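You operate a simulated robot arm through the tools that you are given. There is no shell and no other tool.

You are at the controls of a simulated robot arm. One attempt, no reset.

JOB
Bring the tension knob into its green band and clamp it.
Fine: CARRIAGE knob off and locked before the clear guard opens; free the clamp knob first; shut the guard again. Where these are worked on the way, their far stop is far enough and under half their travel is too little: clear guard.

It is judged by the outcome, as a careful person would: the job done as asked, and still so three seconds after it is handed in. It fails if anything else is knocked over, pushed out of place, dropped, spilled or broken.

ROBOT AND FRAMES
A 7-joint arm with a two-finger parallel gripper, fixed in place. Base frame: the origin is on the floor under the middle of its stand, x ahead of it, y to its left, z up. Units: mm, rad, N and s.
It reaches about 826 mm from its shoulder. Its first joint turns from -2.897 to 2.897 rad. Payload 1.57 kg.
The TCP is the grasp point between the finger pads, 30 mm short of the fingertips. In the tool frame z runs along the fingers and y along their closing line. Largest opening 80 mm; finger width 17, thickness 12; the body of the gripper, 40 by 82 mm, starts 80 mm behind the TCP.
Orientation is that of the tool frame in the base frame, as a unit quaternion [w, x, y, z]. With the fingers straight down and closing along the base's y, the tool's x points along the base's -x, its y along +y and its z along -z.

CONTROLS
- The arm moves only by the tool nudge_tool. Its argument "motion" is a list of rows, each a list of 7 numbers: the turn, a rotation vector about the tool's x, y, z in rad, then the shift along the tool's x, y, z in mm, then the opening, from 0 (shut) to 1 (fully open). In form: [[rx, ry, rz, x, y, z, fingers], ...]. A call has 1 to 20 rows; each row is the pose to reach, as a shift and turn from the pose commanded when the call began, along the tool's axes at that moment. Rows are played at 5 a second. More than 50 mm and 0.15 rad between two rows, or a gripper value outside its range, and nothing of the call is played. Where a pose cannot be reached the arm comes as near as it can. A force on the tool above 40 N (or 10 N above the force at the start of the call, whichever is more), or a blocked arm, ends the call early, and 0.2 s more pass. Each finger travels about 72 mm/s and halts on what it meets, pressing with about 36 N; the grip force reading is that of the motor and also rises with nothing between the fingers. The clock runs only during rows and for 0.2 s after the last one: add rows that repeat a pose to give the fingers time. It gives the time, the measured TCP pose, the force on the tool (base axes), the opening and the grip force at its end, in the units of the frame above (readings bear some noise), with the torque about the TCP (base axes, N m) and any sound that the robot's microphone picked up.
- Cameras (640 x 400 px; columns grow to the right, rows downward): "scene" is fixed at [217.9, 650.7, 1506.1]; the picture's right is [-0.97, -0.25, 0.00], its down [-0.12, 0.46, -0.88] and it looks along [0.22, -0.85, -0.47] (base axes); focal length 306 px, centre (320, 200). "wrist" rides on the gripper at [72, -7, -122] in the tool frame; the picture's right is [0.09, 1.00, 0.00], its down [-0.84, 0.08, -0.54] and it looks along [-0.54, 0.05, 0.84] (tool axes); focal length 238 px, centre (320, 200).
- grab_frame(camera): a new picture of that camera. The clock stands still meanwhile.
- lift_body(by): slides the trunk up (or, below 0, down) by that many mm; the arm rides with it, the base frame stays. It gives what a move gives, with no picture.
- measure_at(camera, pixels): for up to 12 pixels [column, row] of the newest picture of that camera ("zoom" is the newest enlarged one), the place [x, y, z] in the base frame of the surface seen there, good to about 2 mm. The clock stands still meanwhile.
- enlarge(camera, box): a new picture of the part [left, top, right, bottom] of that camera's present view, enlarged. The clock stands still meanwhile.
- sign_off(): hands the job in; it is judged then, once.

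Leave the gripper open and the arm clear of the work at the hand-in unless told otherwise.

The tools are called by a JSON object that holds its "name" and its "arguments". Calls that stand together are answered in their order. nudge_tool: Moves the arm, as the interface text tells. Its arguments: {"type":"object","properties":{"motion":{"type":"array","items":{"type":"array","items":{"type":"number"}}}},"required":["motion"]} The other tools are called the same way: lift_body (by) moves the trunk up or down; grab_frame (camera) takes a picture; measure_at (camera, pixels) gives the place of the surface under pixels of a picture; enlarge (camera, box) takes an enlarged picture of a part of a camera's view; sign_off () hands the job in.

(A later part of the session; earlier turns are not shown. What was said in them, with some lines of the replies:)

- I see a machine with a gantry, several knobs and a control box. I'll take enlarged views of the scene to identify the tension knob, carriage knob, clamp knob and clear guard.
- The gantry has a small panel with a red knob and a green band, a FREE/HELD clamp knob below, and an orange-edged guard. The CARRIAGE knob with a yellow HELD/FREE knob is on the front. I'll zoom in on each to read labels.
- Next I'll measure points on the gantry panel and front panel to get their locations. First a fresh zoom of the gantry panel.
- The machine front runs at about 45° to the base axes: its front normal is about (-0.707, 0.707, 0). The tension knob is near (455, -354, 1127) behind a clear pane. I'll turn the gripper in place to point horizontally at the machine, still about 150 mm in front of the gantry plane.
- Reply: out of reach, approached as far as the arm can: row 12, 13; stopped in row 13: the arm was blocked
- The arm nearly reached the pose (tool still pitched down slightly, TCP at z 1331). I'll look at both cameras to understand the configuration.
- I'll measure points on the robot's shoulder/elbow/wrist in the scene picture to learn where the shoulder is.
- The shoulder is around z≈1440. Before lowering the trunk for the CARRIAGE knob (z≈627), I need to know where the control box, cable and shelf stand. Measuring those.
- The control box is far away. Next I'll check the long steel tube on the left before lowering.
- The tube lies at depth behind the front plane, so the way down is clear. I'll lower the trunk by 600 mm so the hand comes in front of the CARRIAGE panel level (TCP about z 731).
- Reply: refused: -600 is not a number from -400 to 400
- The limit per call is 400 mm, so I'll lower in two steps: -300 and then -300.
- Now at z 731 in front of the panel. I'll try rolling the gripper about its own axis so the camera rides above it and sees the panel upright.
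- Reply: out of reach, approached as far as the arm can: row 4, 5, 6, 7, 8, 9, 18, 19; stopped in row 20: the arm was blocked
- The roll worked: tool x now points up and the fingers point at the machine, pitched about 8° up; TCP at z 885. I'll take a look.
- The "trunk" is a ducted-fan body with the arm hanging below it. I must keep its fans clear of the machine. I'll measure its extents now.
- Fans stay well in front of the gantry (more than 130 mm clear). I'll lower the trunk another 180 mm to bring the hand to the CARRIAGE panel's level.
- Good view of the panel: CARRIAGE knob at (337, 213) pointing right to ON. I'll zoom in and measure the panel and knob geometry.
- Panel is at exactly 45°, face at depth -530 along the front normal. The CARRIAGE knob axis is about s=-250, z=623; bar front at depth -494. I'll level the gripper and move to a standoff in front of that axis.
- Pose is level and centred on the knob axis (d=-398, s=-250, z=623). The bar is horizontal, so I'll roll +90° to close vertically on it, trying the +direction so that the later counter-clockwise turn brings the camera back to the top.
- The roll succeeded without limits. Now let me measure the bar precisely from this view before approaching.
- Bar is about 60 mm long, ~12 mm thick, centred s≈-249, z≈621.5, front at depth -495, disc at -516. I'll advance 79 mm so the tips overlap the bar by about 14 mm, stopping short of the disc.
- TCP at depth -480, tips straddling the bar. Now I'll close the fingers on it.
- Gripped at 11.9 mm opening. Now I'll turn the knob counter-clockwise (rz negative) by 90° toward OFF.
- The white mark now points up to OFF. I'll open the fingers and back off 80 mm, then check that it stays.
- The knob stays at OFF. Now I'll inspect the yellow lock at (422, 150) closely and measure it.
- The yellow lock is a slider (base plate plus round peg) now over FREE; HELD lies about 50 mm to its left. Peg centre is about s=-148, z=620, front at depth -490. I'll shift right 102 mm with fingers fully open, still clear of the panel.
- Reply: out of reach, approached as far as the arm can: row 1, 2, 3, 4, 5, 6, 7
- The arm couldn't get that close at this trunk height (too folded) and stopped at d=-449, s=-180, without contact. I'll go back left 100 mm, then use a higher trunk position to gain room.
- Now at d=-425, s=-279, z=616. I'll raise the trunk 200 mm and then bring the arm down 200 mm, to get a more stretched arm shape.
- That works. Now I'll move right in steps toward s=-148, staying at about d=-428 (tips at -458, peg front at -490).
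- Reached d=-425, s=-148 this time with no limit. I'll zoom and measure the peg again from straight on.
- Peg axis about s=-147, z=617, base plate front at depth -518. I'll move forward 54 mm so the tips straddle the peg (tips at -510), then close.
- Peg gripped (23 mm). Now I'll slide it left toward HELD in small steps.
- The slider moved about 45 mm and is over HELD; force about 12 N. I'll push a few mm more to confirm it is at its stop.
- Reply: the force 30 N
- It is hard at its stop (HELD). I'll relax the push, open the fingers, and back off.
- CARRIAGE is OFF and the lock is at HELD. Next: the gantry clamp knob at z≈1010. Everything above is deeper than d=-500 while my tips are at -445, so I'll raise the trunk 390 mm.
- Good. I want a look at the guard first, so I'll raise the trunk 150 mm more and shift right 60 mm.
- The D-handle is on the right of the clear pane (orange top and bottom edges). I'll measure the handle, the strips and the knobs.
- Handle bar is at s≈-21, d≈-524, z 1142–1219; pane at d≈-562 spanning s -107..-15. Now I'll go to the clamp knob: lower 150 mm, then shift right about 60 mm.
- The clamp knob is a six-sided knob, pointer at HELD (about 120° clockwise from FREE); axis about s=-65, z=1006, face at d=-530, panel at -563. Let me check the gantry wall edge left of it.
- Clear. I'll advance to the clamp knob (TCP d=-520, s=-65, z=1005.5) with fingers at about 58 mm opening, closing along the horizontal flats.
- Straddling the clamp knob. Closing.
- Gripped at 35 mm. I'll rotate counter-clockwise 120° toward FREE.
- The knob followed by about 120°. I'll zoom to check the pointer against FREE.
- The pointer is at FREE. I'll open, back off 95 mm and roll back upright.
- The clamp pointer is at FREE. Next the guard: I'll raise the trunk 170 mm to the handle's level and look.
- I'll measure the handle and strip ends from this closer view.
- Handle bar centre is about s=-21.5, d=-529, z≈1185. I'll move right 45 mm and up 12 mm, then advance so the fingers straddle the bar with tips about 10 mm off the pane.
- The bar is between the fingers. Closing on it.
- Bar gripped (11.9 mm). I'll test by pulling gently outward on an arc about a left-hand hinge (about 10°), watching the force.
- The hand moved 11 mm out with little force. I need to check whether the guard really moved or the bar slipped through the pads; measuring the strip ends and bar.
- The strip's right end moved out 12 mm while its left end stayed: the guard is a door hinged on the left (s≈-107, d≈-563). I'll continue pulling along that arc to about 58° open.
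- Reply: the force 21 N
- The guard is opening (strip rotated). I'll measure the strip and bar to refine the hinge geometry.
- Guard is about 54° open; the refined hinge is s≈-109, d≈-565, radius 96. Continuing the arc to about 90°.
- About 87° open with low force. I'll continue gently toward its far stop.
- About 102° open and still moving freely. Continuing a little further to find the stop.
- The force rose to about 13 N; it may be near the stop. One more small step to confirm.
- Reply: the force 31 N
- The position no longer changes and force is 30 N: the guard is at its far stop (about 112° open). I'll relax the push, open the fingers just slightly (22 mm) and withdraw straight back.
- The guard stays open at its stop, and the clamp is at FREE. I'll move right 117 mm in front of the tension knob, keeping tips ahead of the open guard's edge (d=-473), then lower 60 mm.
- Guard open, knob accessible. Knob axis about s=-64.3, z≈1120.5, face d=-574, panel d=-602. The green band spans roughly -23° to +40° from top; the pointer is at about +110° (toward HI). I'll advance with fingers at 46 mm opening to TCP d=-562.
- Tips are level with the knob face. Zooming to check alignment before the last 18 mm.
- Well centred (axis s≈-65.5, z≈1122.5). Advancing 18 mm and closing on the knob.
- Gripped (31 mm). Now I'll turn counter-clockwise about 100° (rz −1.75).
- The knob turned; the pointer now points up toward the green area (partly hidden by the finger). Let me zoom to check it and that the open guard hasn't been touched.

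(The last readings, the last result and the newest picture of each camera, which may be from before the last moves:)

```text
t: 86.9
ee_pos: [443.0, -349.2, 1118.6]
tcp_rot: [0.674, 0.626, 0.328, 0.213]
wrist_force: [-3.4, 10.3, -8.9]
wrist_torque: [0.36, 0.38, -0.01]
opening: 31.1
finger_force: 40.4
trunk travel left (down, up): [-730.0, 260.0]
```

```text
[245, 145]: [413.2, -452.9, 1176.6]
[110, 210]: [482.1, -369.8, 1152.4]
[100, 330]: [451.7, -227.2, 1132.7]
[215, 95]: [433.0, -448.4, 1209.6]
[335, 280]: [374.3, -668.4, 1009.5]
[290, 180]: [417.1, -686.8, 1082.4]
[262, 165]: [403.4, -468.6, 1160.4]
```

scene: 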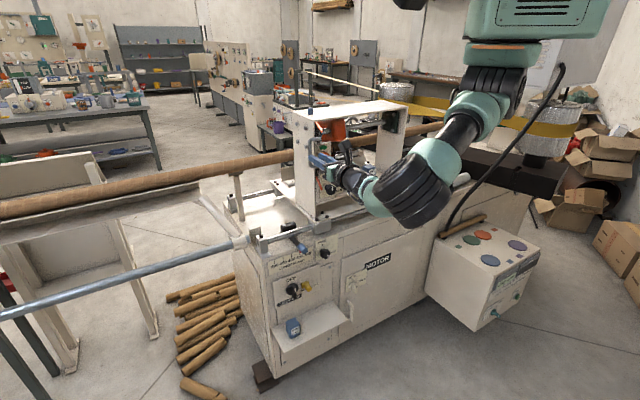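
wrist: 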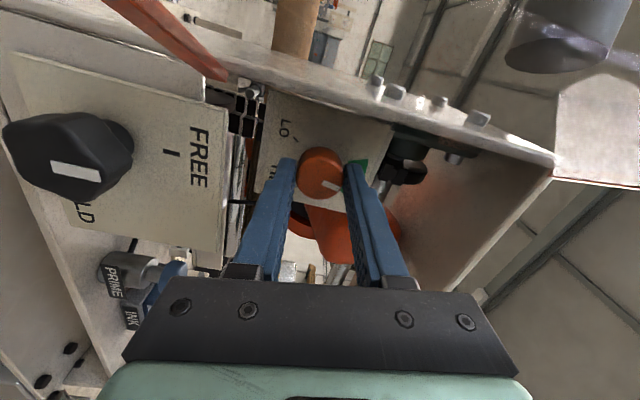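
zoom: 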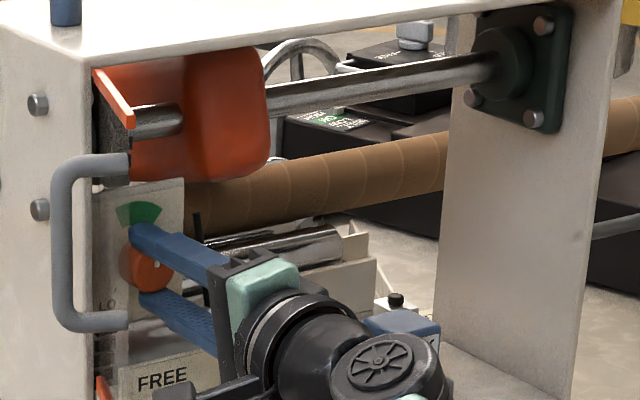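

The pointer sits about +9° from vertical, inside the green band. I'll open the fingers, back straight out 120 mm, then roll upright to verify.

{"name": "nudge_tool", "arguments": {"motion": [[0, 0, 0, 0, 0, 0, 0.4], [0, 0, 0, 0, 0, 0, 0.55], [0, 0, 0, 0, 0, 0, 0.55], [0, 0, 0, 0, 0, -20, 0.55], [0, 0, 0, 0, 0, -45, 0.55], [0, 0, 0, 0, 0, -70, 0.55], [0, 0, 0, 0, 0, -95, 0.55], [0, 0, 0, 0, 0, -120, 0.55], [0, 0, 0, 0, 0, -140, 0.55], [0, 0, 0, 0, 0, -140, 0.55]]}}

{"name": "nudge_tool", "arguments": {"motion": [[0, 0, 0.14, 0, 0, 0, 0.55], [0, 0, 0.28, 0, 0, 0, 0.55], [0, 0, 0.42, 0, 0, 0, 0.55], [0, 0, 0.56, 0, 0, 0, 0.55], [0, 0, 0.7, 0, 0, 0, 0.55], [0, 0, 0.84, 0, 0, 0, 0.55], [0, 0, 0.98, 0, 0, 0, 0.55], [0, 0, 1.12, 0, 0, 0, 0.55], [0, 0, 1.26, 0, 0, 0, 0.55], [0, 0, 1.4, 0, 0, 0, 0.55], [0, 0, 1.54, 0, 0, 0, 0.55], [0, 0, 1.68, 0, 0, 0, 0.55], [0, 0, 1.75, 0, 0, 0, 0.55], [0, 0, 1.75, 0, 0, 0, 0.55]]}}

{"name": "grab_frame", "arguments": {"camera": "wrist"}}

{"name": "enlarge", "arguments": {"camera": "wrist", "box": [270, 70, 380, 170]}}

```text
t: 89.1
ee_pos: [343.6, -251.3, 1120.8]
tcp_rot: [0.675, 0.626, 0.328, 0.213]
wrist_force: [-0.3, -1.2, -0.2]
wrist_torque: [-0.01, -0.03, 0.02]
opening: 43.9
finger_force: 0.0
trunk travel left (down, up): [-730.0, 260.0]
```

```text
t: 92.1
ee_pos: [344.1, -251.2, 1121.0]
tcp_rot: [0.268, 0.652, -0.272, 0.655]
wrist_force: [-0.4, -0.1, 0.1]
wrist_torque: [0.02, -0.01, -0.02]
opening: 44.1
finger_force: 0.2
trunk travel left (down, up): [-730.0, 260.0]
```

```text
taken
```

wrist: 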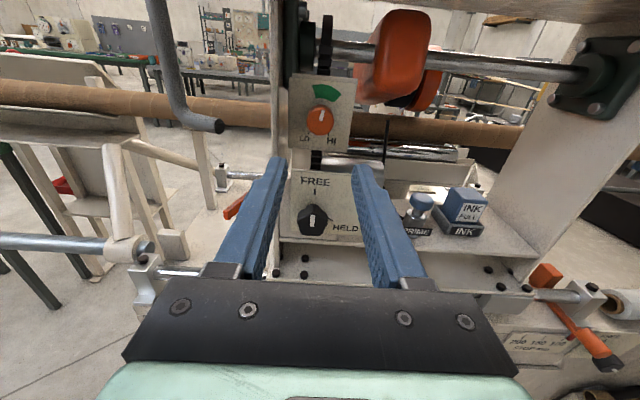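

```text
4.00 times, centred on (325, 120) of wrist
```

zoom: 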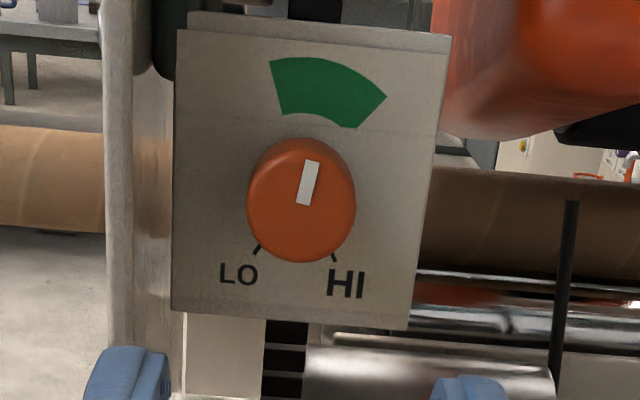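

The pointer stands in the middle of the green band and stays. Now to clamp: lower 117 mm to the clamp knob level and roll to −120° so I can turn it clockwise back to HELD.

{"name": "lift_body", "arguments": {"by": -117}}

{"name": "nudge_tool", "arguments": {"motion": [[0, 0, -0.14, 0, 0, 0, 0.68], [0, 0, -0.28, 0, 0, 0, 0.68], [0, 0, -0.42, 0, 0, 0, 0.68], [0, 0, -0.56, 0, 0, 0, 0.68], [0, 0, -0.7, 0, 0, 0, 0.68], [0, 0, -0.84, 0, 0, 0, 0.68], [0, 0, -0.98, 0, 0, 0, 0.68], [0, 0, -1.12, 0, 0, 0, 0.68], [0, 0, -1.26, 0, 0, 0, 0.68], [0, 0, -1.4, 0, 0, 0, 0.68], [0, 0, -1.54, 0, 0, 0, 0.68], [0, 0, -1.68, 0, 0, 0, 0.68], [0, 0, -1.82, 0, 0, 0, 0.68], [0, 0, -1.96, 0, 0, 0, 0.68], [0, 0, -2.09, 0, 0, 0, 0.68], [0, 0, -2.09, 0, 0, 0, 0.68]]}}

{"name": "grab_frame", "arguments": {"camera": "wrist"}}

```text
t: 93.5
ee_pos: [344.8, -253.5, 1003.4]
tcp_rot: [0.27, 0.652, -0.272, 0.654]
wrist_force: [0.4, 0.8, -0.1]
wrist_torque: [-0.01, 0.01, -0.03]
opening: 44.2
finger_force: 0.2
trunk travel left (down, up): [-613.0, 377.0]
```

```text
t: 96.9
ee_pos: [343.9, -253.6, 1002.8]
tcp_rot: [0.701, 0.562, 0.43, 0.094]
wrist_force: [0.0, 0.9, 0.1]
wrist_torque: [0.01, 0.0, 0.01]
opening: 54.4
finger_force: 0.0
trunk travel left (down, up): [-613.0, 377.0]
```

```text
taken
```

wrist: 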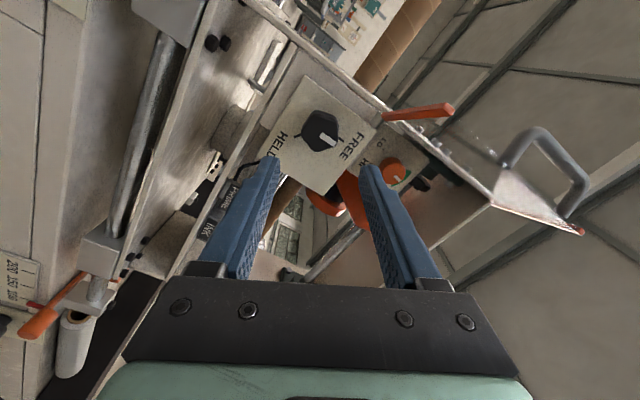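

Aligned. I'll advance 97 mm onto the clamp knob and close.

{"name": "nudge_tool", "arguments": {"motion": [[0, 0, 0, 0.7, 1.2, 25, 0.68], [0, 0, 0, 0.7, 1.5, 50, 0.68], [0, 0, 0, 0.7, 1.5, 72, 0.68], [0, 0, 0, 0.7, 1.5, 88, 0.68], [0, 0, 0, 0.7, 1.5, 97, 0.68], [0, 0, 0, 0.7, 1.5, 97, 0.68]]}}

{"name": "nudge_tool", "arguments": {"motion": [[0, 0, 0, 0, 0, 0, 0.45], [0, 0, 0, 0, 0, 0, 0.2], [0, 0, 0, 0, 0, 0, 0.2], [0, 0, 0, 0, 0, 0, 0.2]]}}

{"name": "enlarge", "arguments": {"camera": "wrist", "box": [250, 110, 440, 240]}}

```text
t: 98.3
ee_pos: [414.6, -320.2, 1003.6]
tcp_rot: [0.701, 0.563, 0.428, 0.094]
wrist_force: [1.0, -0.3, 0.7]
wrist_torque: [0.02, 0.01, 0.02]
opening: 54.3
finger_force: 0.1
trunk travel left (down, up): [-613.0, 377.0]
```

```text
t: 99.3
ee_pos: [414.3, -320.5, 1004.2]
tcp_rot: [0.701, 0.562, 0.429, 0.096]
wrist_force: [0.2, -1.1, 0.2]
wrist_torque: [0.34, 0.33, -0.15]
opening: 34.8
finger_force: 41.8
trunk travel left (down, up): [-613.0, 377.0]
```

```text
3.08 times, centred on (345, 175) of wrist
```

zoom: 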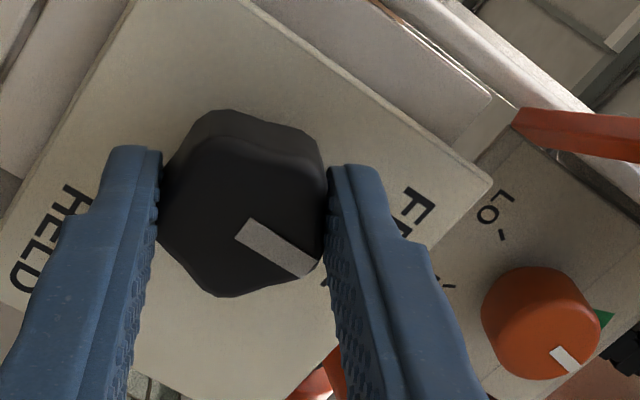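

Gripped at 34.8 mm on the flats. Now turning clockwise 120° to HELD.

{"name": "nudge_tool", "arguments": {"motion": [[0, 0, 0.08, 0, 0, 0, 0.2], [0, 0, 0.22, 0, 0, 0, 0.2], [0, 0, 0.36, 0, 0, 0, 0.2], [0, 0, 0.5, 0, 0, 0, 0.2], [0, 0, 0.64, 0, 0, 0, 0.2], [0, 0, 0.78, 0, 0, 0, 0.2], [0, 0, 0.92, 0, 0, 0, 0.2], [0, 0, 1.06, 0, 0, 0, 0.2], [0, 0, 1.2, 0, 0, 0, 0.2], [0, 0, 1.34, 0, 0, 0, 0.2], [0, 0, 1.48, 0, 0, 0, 0.2], [0, 0, 1.62, 0, 0, 0, 0.2], [0, 0, 1.76, 0, 0, 0, 0.2], [0, 0, 1.9, 0, 0, 0, 0.2], [0, 0, 2.0, 0, 0, 0, 0.2], [0, 0, 2.09, 0, 0, 0, 0.2], [0, 0, 2.12, 0, 0, 0, 0.2], [0, 0, 2.12, 0, 0, 0, 0.2]]}}

{"name": "enlarge", "arguments": {"camera": "wrist", "box": [240, 70, 440, 220]}}

```text
t: 103.1
ee_pos: [412.2, -320.2, 1002.9]
tcp_rot: [0.26, 0.649, -0.283, 0.657]
wrist_force: [-3.1, -10.9, 3.7]
wrist_torque: [-0.25, 0.81, 0.13]
opening: 34.9
finger_force: 42.5
trunk travel left (down, up): [-613.0, 377.0]
```

```text
2.67 times, centred on (340, 145) of wrist
```

zoom: 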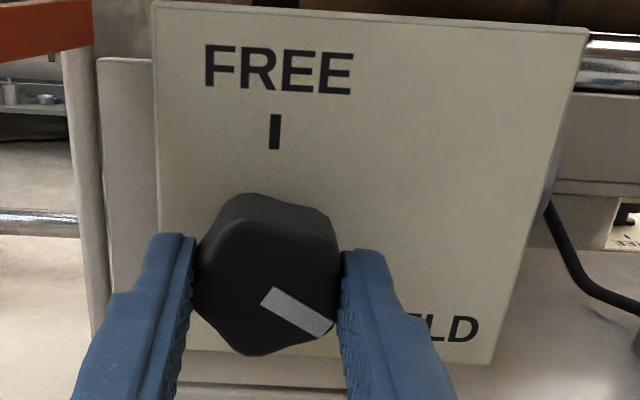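

There's now a resisting torque of about 0.75 N·m: the clamp is at its HELD stop. I'll relax slightly, open and back off.

{"name": "nudge_tool", "arguments": {"motion": [[0, 0, -0.02, 0, 0, 0, 0.2], [0, 0, -0.03, 0, 0, 0, 0.3], [0, 0, -0.03, 0, 0, 0, 0.68], [0, 0, -0.03, 0, 0, 0, 0.68], [0, 0, -0.03, 0, 0, -25, 0.68], [0, 0, -0.03, 0, 0, -50, 0.68], [0, 0, -0.03, 0, 0, -75, 0.68], [0, 0, -0.03, 0, 0, -97, 0.68], [0, 0, -0.03, 0, 0, -97, 0.68]]}}

{"name": "grab_frame", "arguments": {"camera": "wrist"}}

{"name": "enlarge", "arguments": {"camera": "wrist", "box": [260, 0, 400, 180]}}

```text
t: 105.1
ee_pos: [345.0, -251.9, 1004.2]
tcp_rot: [0.27, 0.653, -0.271, 0.654]
wrist_force: [0.1, -0.1, 0.3]
wrist_torque: [0.0, -0.01, 0.04]
opening: 54.4
finger_force: 0.1
trunk travel left (down, up): [-613.0, 377.0]
```

```text
taken
```

wrist: 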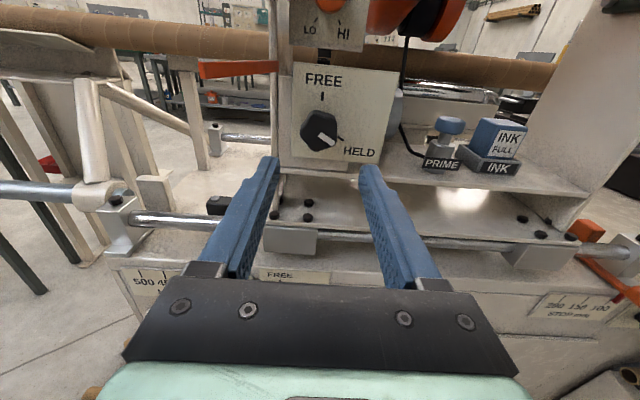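

```text
2.22 times, centred on (330, 90) of wrist
```

zoom: 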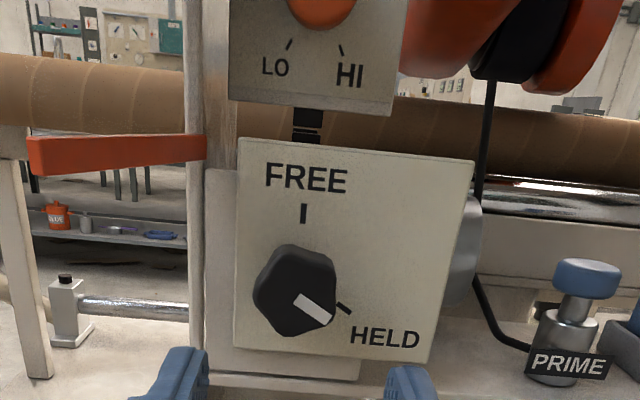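

Clamp is at HELD. Now shut the guard: raise 183 mm, then move left to in front of the handle.

{"name": "lift_body", "arguments": {"by": 183}}

{"name": "nudge_tool", "arguments": {"motion": [[0, 0, 0, 0, -25, 0, 0.5], [0, 0, 0, 0, -50, 0, 0.3], [0, 0, 0, 0, -75, 0, 0.3], [0, 0, 0, 0, -100, 0, 0.3], [0, 0, 0, 0, -112, 0, 0.3], [0, 0, 0, 0, -112, 0, 0.3]]}}

{"name": "grab_frame", "arguments": {"camera": "wrist"}}

```text
t: 107.2
ee_pos: [344.7, -251.9, 1187.3]
tcp_rot: [0.27, 0.653, -0.272, 0.654]
wrist_force: [-1.2, -0.3, -0.2]
wrist_torque: [0.04, 0.02, 0.03]
opening: 54.3
finger_force: 0.1
trunk travel left (down, up): [-796.0, 194.0]
```

```text
t: 108.6
ee_pos: [424.5, -172.4, 1187.9]
tcp_rot: [0.27, 0.653, -0.27, 0.654]
wrist_force: [0.1, 0.1, 0.2]
wrist_torque: [-0.01, 0.0, -0.02]
opening: 23.9
finger_force: 0.1
trunk travel left (down, up): [-796.0, 194.0]
```

```text
taken
```

wrist: 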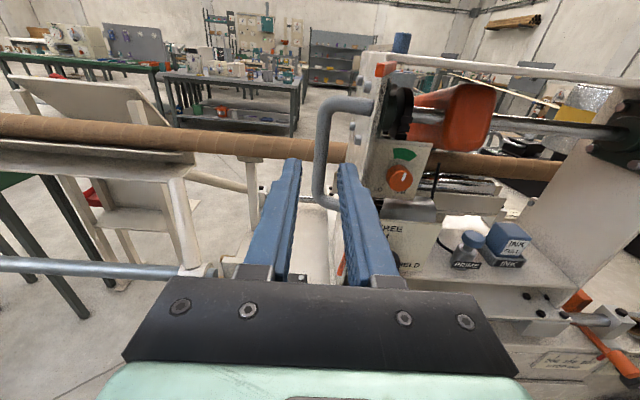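

Measuring the handle bar from here to align the entry.

{"name": "measure_at", "arguments": {"camera": "wrist", "pixels": [[322, 130], [319, 150], [317, 175], [325, 150], [330, 200], [345, 104], [372, 108], [382, 70], [321, 165]]}}

{"name": "enlarge", "arguments": {"camera": "wrist", "box": [260, 50, 420, 230]}}

```text
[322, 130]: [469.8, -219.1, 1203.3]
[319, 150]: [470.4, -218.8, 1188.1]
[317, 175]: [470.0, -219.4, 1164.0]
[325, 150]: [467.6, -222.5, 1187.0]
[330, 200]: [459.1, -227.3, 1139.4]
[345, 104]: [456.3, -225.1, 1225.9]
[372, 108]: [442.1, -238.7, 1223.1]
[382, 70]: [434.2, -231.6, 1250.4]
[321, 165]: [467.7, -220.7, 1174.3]
```

```text
2.22 times, centred on (340, 140) of wrist
```

zoom: 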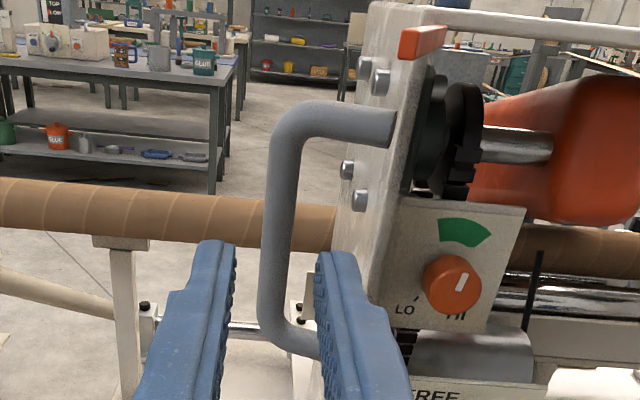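

Bar centre about s=-176, d=-493. I'll shift +2 mm and advance 63 mm with a 24 mm opening, then close on the bar.

{"name": "nudge_tool", "arguments": {"motion": [[0, 0, 0, 0, 2, 15, 0.3], [0, 0, 0, 0, 2, 30, 0.3], [0, 0, 0, 0, 2, 45, 0.3], [0, 0, 0, 0, 2, 56, 0.3], [0, 0, 0, 0, 2, 63, 0.3], [0, 0, 0, 0, 2, 63, 0.3], [0, 0, 0, 0, 2, 63, 0.05], [0, 0, 0, 0, 2, 63, 0.05], [0, 0, 0, 0, 2, 63, 0.05]]}}

{"name": "grab_frame", "arguments": {"camera": "wrist"}}

```text
t: 110.6
ee_pos: [468.7, -219.2, 1187.6]
tcp_rot: [0.269, 0.653, -0.271, 0.654]
wrist_force: [0.7, 0.1, 0.3]
wrist_torque: [0.15, -0.32, 0.05]
opening: 11.6
finger_force: 29.3
trunk travel left (down, up): [-796.0, 194.0]
```

```text
taken
```

wrist: 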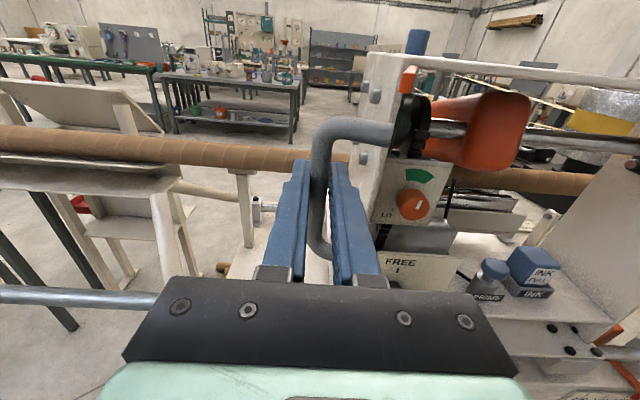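

Gripped. From the readings, the TCP's arc is centred at s=-111, d=-557, radius 97. I'll swing the guard back along it, first half.

{"name": "nudge_tool", "arguments": {"motion": [[0, 0, 0, 0, 5.7, -6, 0.05], [0, 0, 0, 0, 12.6, -11, 0.05], [0, 0, 0, 0, 19.9, -15.2, 0.05], [0, 0, 0, 0, 27.5, -18.9, 0.05], [0, 0, 0, 0, 35.4, -21.9, 0.05], [0, 0, 0, 0, 43.6, -24.1, 0.05], [0, 0, 0, 0, 51.9, -25.7, 0.05], [0, 0, 0, 0, 60.3, -26.5, 0.05], [0, 0, 0, 0, 68.8, -26.5, 0.05], [0, 0, 0, 0, 77.2, -25.9, 0.05], [0, 0, 0, 0, 85.6, -24.5, 0.05], [0, 0, 0, 0, 93.8, -22.4, 0.05], [0, 0, 0, 0, 93.8, -22.4, 0.05]]}}

{"name": "grab_frame", "arguments": {"camera": "wrist"}}

```text
t: 113.4
ee_pos: [385.2, -270.1, 1187.8]
tcp_rot: [0.271, 0.653, -0.271, 0.653]
wrist_force: [-0.3, 0.6, -1.5]
wrist_torque: [0.31, -0.06, 0.09]
opening: 11.8
finger_force: 29.4
trunk travel left (down, up): [-796.0, 194.0]
```

```text
taken
```

wrist: 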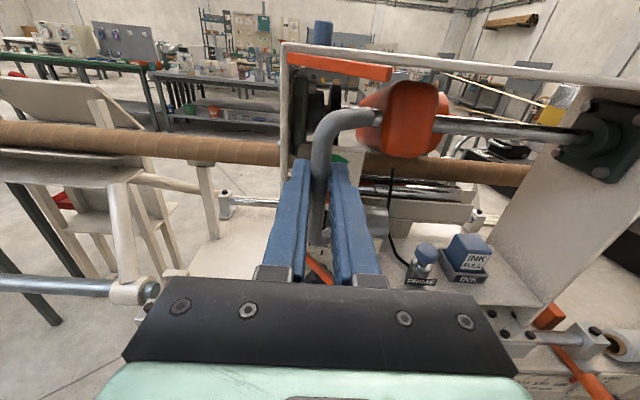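

Swinging well with low force. Second half to closed.

{"name": "nudge_tool", "arguments": {"motion": [[0, 0, 0, 0, 7.4, 3.1, 0.05], [0, 0, 0, 0, 15.1, 6.6, 0.05], [0, 0, 0, 0, 22.5, 10.7, 0.05], [0, 0, 0, 0, 29.5, 15.5, 0.05], [0, 0, 0, 0, 36, 20.9, 0.05], [0, 0, 0, 0, 42, 26.8, 0.05], [0, 0, 0, 0, 47.5, 33.3, 0.05], [0, 0, 0, 0, 52.5, 40.2, 0.05], [0, 0, 0, 0, 56.7, 47.5, 0.05], [0, 0, 0, 0, 59.7, 53.5, 0.05], [0, 0, 0, 0, 60.6, 55.6, 0.05], [0, 0, 0, 0, 60.6, 55.6, 0.05]]}}

{"name": "grab_frame", "arguments": {"camera": "wrist"}}

{"name": "measure_at", "arguments": {"camera": "wrist", "pixels": [[200, 47], [260, 52], [330, 61], [345, 64], [310, 272], [320, 100]]}}

```text
t: 116.0
ee_pos: [384.0, -350.1, 1187.6]
tcp_rot: [0.269, 0.654, -0.27, 0.654]
wrist_force: [-3.4, 9.8, -4.9]
wrist_torque: [-0.29, -0.26, 0.08]
opening: 11.6
finger_force: 28.7
trunk travel left (down, up): [-796.0, 194.0]
```

```text
taken
```

wrist: 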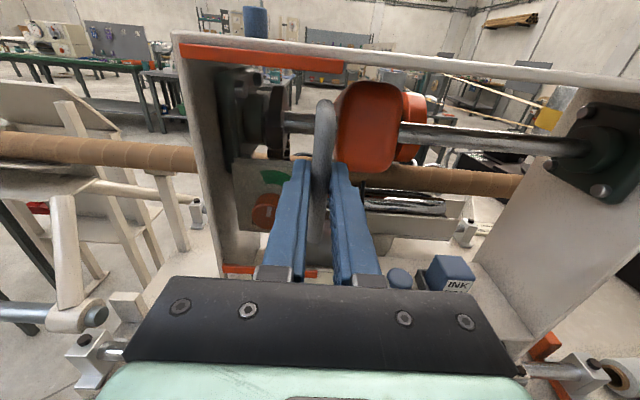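

```text
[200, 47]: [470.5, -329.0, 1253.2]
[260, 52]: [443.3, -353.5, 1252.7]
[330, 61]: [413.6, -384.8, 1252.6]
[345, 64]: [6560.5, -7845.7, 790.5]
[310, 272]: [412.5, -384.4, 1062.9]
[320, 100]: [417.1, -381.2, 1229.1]
```

The strip is back at d≈-564 along its whole length, as originally: closed. I'll press 3 mm more to be sure it's fully seated, then check.

{"name": "nudge_tool", "arguments": {"motion": [[0, 0, 0, 0, 0.5, 2, 0.05], [0, 0, 0, 0, 1, 4, 0.05], [0, 0, 0, 0, 1, 4, 0.05]]}}

{"name": "measure_at", "arguments": {"camera": "wrist", "pixels": [[330, 61], [310, 272]]}}

```text
t: 116.8
ee_pos: [382.9, -352.8, 1187.8]
tcp_rot: [0.269, 0.653, -0.27, 0.655]
wrist_force: [-9.1, 23.8, -9.1]
wrist_torque: [0.08, 0.13, 0.17]
opening: 11.8
finger_force: 29.2
trunk travel left (down, up): [-796.0, 194.0]
```

```text
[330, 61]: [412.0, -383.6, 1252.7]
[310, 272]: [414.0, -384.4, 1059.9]
```

Resisted with about 23 N: fully shut. I'll relax the push, open the fingers and withdraw straight out.

{"name": "nudge_tool", "arguments": {"motion": [[0, 0, 0, 0, -0.5, -2.5, 0.05], [0, 0, 0, 0, -0.5, -2.5, 0.3], [0, 0, 0, 0, -0.5, -2.5, 0.5], [0, 0, 0, 0, -0.5, -2.5, 0.5], [0, 0, 0, 0, -0.5, -20, 0.5], [0, 0, 0, 0, -0.5, -45, 0.5], [0, 0, 0, 0, -0.5, -70, 0.5], [0, 0, 0, 0, -0.5, -95, 0.5], [0, 0, 0, 0, -0.5, -95, 0.5]]}}

{"name": "grab_frame", "arguments": {"camera": "wrist"}}

{"name": "measure_at", "arguments": {"camera": "wrist", "pixels": [[240, 40], [300, 44], [335, 48], [300, 215], [335, 120]]}}

```text
t: 118.8
ee_pos: [313.4, -289.8, 1187.6]
tcp_rot: [0.269, 0.654, -0.27, 0.654]
wrist_force: [0.2, 0.4, -0.7]
wrist_torque: [0.02, 0.02, 0.01]
opening: 39.9
finger_force: 0.0
trunk travel left (down, up): [-796.0, 194.0]
```

```text
taken
```

wrist: 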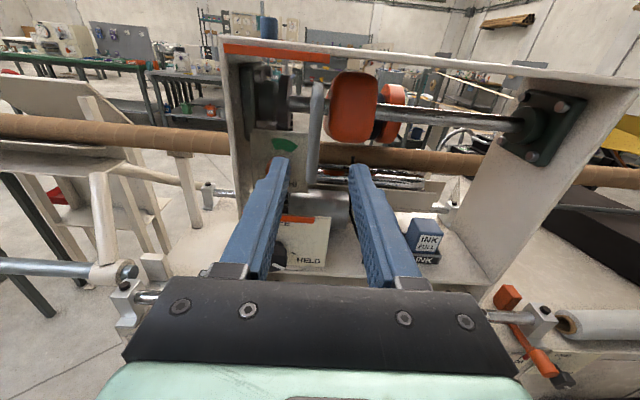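

```text
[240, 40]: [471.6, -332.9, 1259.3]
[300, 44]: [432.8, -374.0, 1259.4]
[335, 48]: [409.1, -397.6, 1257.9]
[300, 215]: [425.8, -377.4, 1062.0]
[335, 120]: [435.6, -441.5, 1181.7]
```

Withdrawn. I'll shift left 60 mm to view everything and verify the guard, the tension pointer, and the clamp.

{"name": "nudge_tool", "arguments": {"motion": [[0, 0, 0, 0, -25, 0, 1], [0, 0, 0, 0, -50, 0, 1], [0, 0, 0, 0, -75, 0, 1], [0, 0, 0, 0, -100, 0, 1], [0, 0, 0, 0, -100, 0, 1]]}}

{"name": "grab_frame", "arguments": {"camera": "wrist"}}

{"name": "enlarge", "arguments": {"camera": "wrist", "box": [310, 20, 470, 190]}}

{"name": "enlarge", "arguments": {"camera": "scene", "box": [300, 110, 400, 210]}}

{"name": "enlarge", "arguments": {"camera": "scene", "box": [260, 240, 360, 340]}}

```text
t: 120.0
ee_pos: [387.9, -219.6, 1190.1]
tcp_rot: [0.27, 0.653, -0.27, 0.654]
wrist_force: [-1.0, 0.1, 0.5]
wrist_torque: [-0.03, -0.01, 0.01]
opening: 79.8
finger_force: 0.1
trunk travel left (down, up): [-796.0, 194.0]
```

```text
taken
```

wrist: 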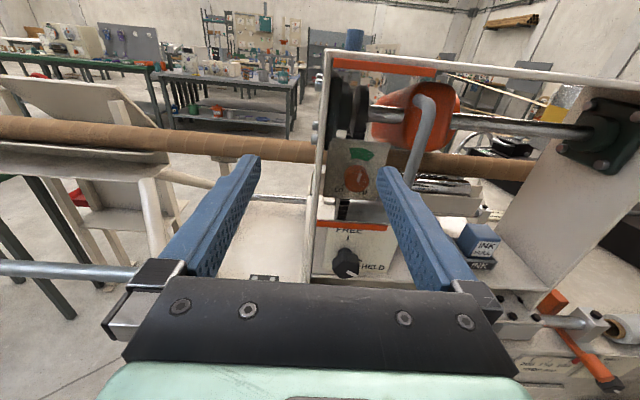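

```text
2.35 times, centred on (390, 105) of wrist
```

zoom: 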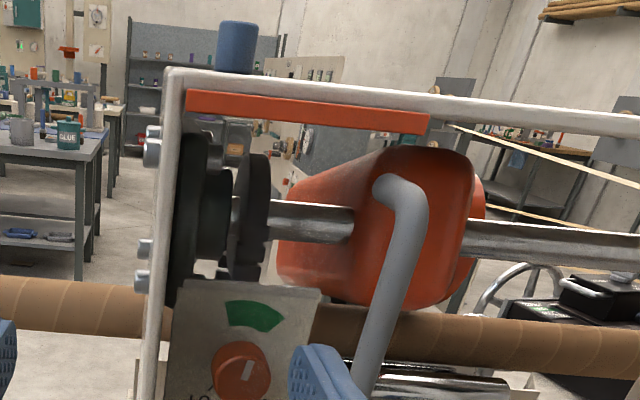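

```text
4.00 times, centred on (350, 160) of scene
```

zoom: 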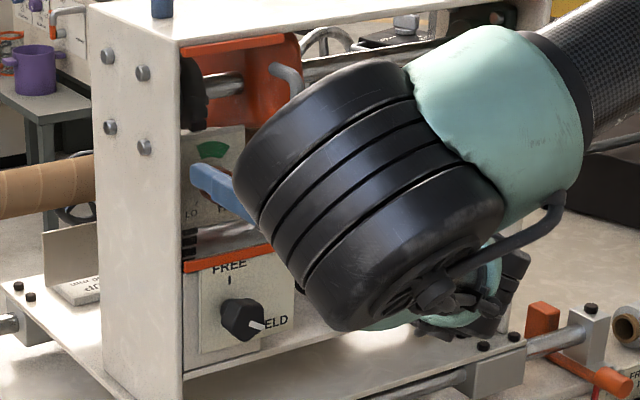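

```text
4.00 times, centred on (310, 290) of scene
```

zoom: 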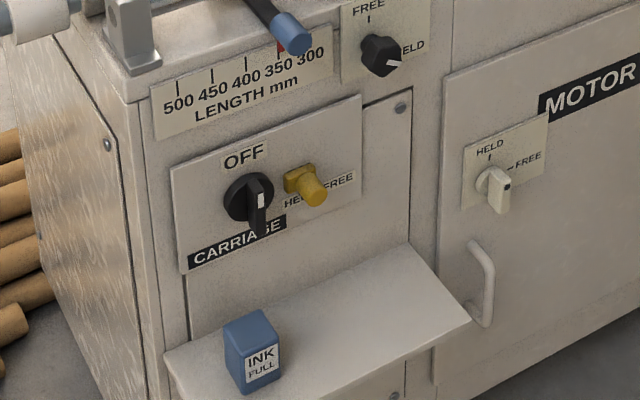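

Guard closed, clamp at HELD, CARRIAGE OFF with lock at HELD. I'll move the arm well clear to the left and take a final unobstructed look.

{"name": "nudge_tool", "arguments": {"motion": [[0, 0, 0, 0, -25, -8, 1], [0, 0, 0, 0, -50, -15, 1], [0, 0, 0, 0, -75, -22, 1], [0, 0, 0, 0, -100, -30, 1], [0, 0, 0, 0, -125, -30, 1], [0, 0, 0, 0, -150, -30, 1], [0, 0, 0, 0, -150, -30, 1]]}}

{"name": "grab_frame", "arguments": {"camera": "scene"}}

{"name": "enlarge", "arguments": {"camera": "scene", "box": [310, 115, 370, 175]}}

{"name": "enlarge", "arguments": {"camera": "wrist", "box": [400, 50, 560, 230]}}

```text
t: 121.6
ee_pos: [473.7, -90.5, 1186.0]
tcp_rot: [0.269, 0.653, -0.272, 0.654]
wrist_force: [0.4, -0.5, 0.0]
wrist_torque: [0.01, 0.01, 0.0]
opening: 79.9
finger_force: 0.1
trunk travel left (down, up): [-796.0, 194.0]
```

```text
taken
```

scene: 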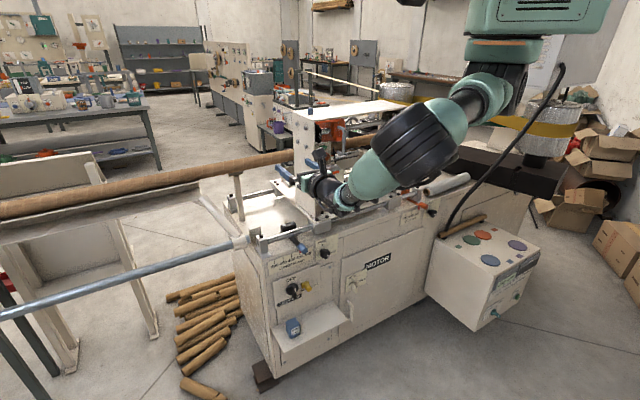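

```text
6.67 times, centred on (340, 145) of scene
```

zoom: 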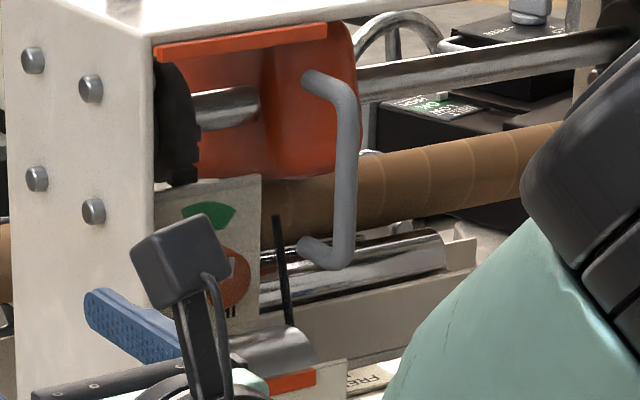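

```text
2.22 times, centred on (480, 140) of wrist
```

zoom: 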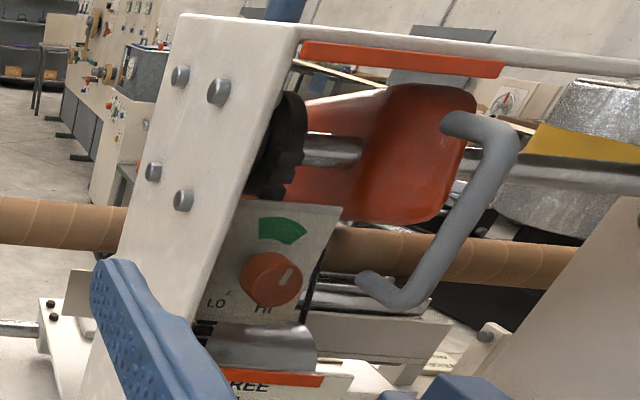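

Everything looks right. One closer zoom to confirm the pointer hasn't moved since clamping.

{"name": "enlarge", "arguments": {"camera": "wrist", "box": [445, 135, 495, 185]}}

{"name": "enlarge", "arguments": {"camera": "wrist", "box": [430, 180, 540, 290]}}

```text
8.00 times, centred on (470, 160) of wrist
```

zoom: 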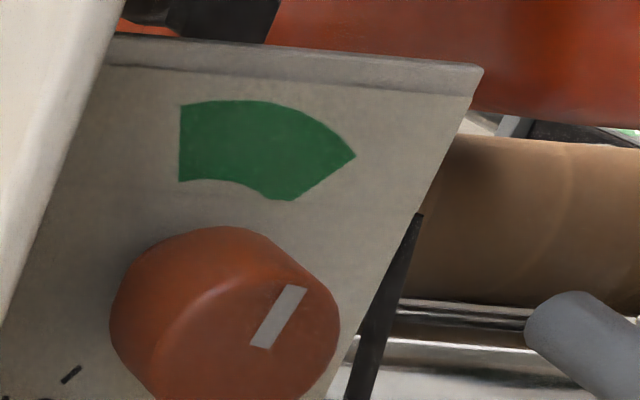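

```text
3.64 times, centred on (485, 235) of wrist
```

zoom: 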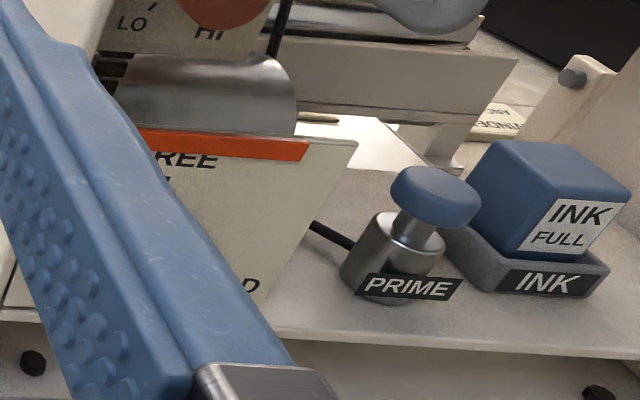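

The pointer is essentially vertical on the panel, inside the green band. Let me check the elbow's clearance to the gantry before handing in.

{"name": "measure_at", "arguments": {"camera": "scene", "pixels": [[415, 150], [385, 165], [450, 115], [400, 185], [380, 150], [480, 95], [345, 195], [430, 180]]}}

```text
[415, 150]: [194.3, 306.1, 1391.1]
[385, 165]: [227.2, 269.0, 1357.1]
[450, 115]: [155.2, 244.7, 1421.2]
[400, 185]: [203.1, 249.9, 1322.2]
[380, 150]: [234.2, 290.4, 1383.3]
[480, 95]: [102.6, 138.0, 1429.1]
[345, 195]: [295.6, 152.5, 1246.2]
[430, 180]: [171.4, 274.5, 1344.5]
```

The elbow is at y≈+270, far from the machine, and the gripper is open and about 130 mm clear. All steps are done: CARRIAGE OFF and locked, guard opened fully and shut again, tension in the green band, clamp HELD. Handing in.

{"name": "sign_off", "arguments": {}}

```text
The job is handed in.
```

The tension knob is in its green band and clamped. The pointer sits near the middle of the band, and it still looked in place when I checked after clamping and shutting the guard.

In order:
1. **CARRIAGE knob:** I turned it from ON to OFF and slid the yellow lock to HELD, as far as it would go.
2. **Clamp knob:** I turned the knob below the guard from HELD to FREE before touching the guard.
3. **Clear guard:** I swung it open to its far stop, about 112°.
4. **Tension knob:** I turned it about 100° counter-clockwise, from near HI into the green band.
5. **Clamp knob:** I turned it back to HELD until it met its stop.
6. **Guard:** I swung it shut and pressed until it would go no further.

In the final pictures nothing else was knocked over or moved. The gripper is open, and the arm is about 130 mm clear of the machine. I left the CARRIAGE knob off and locked, since the job did not ask for it to go back on.
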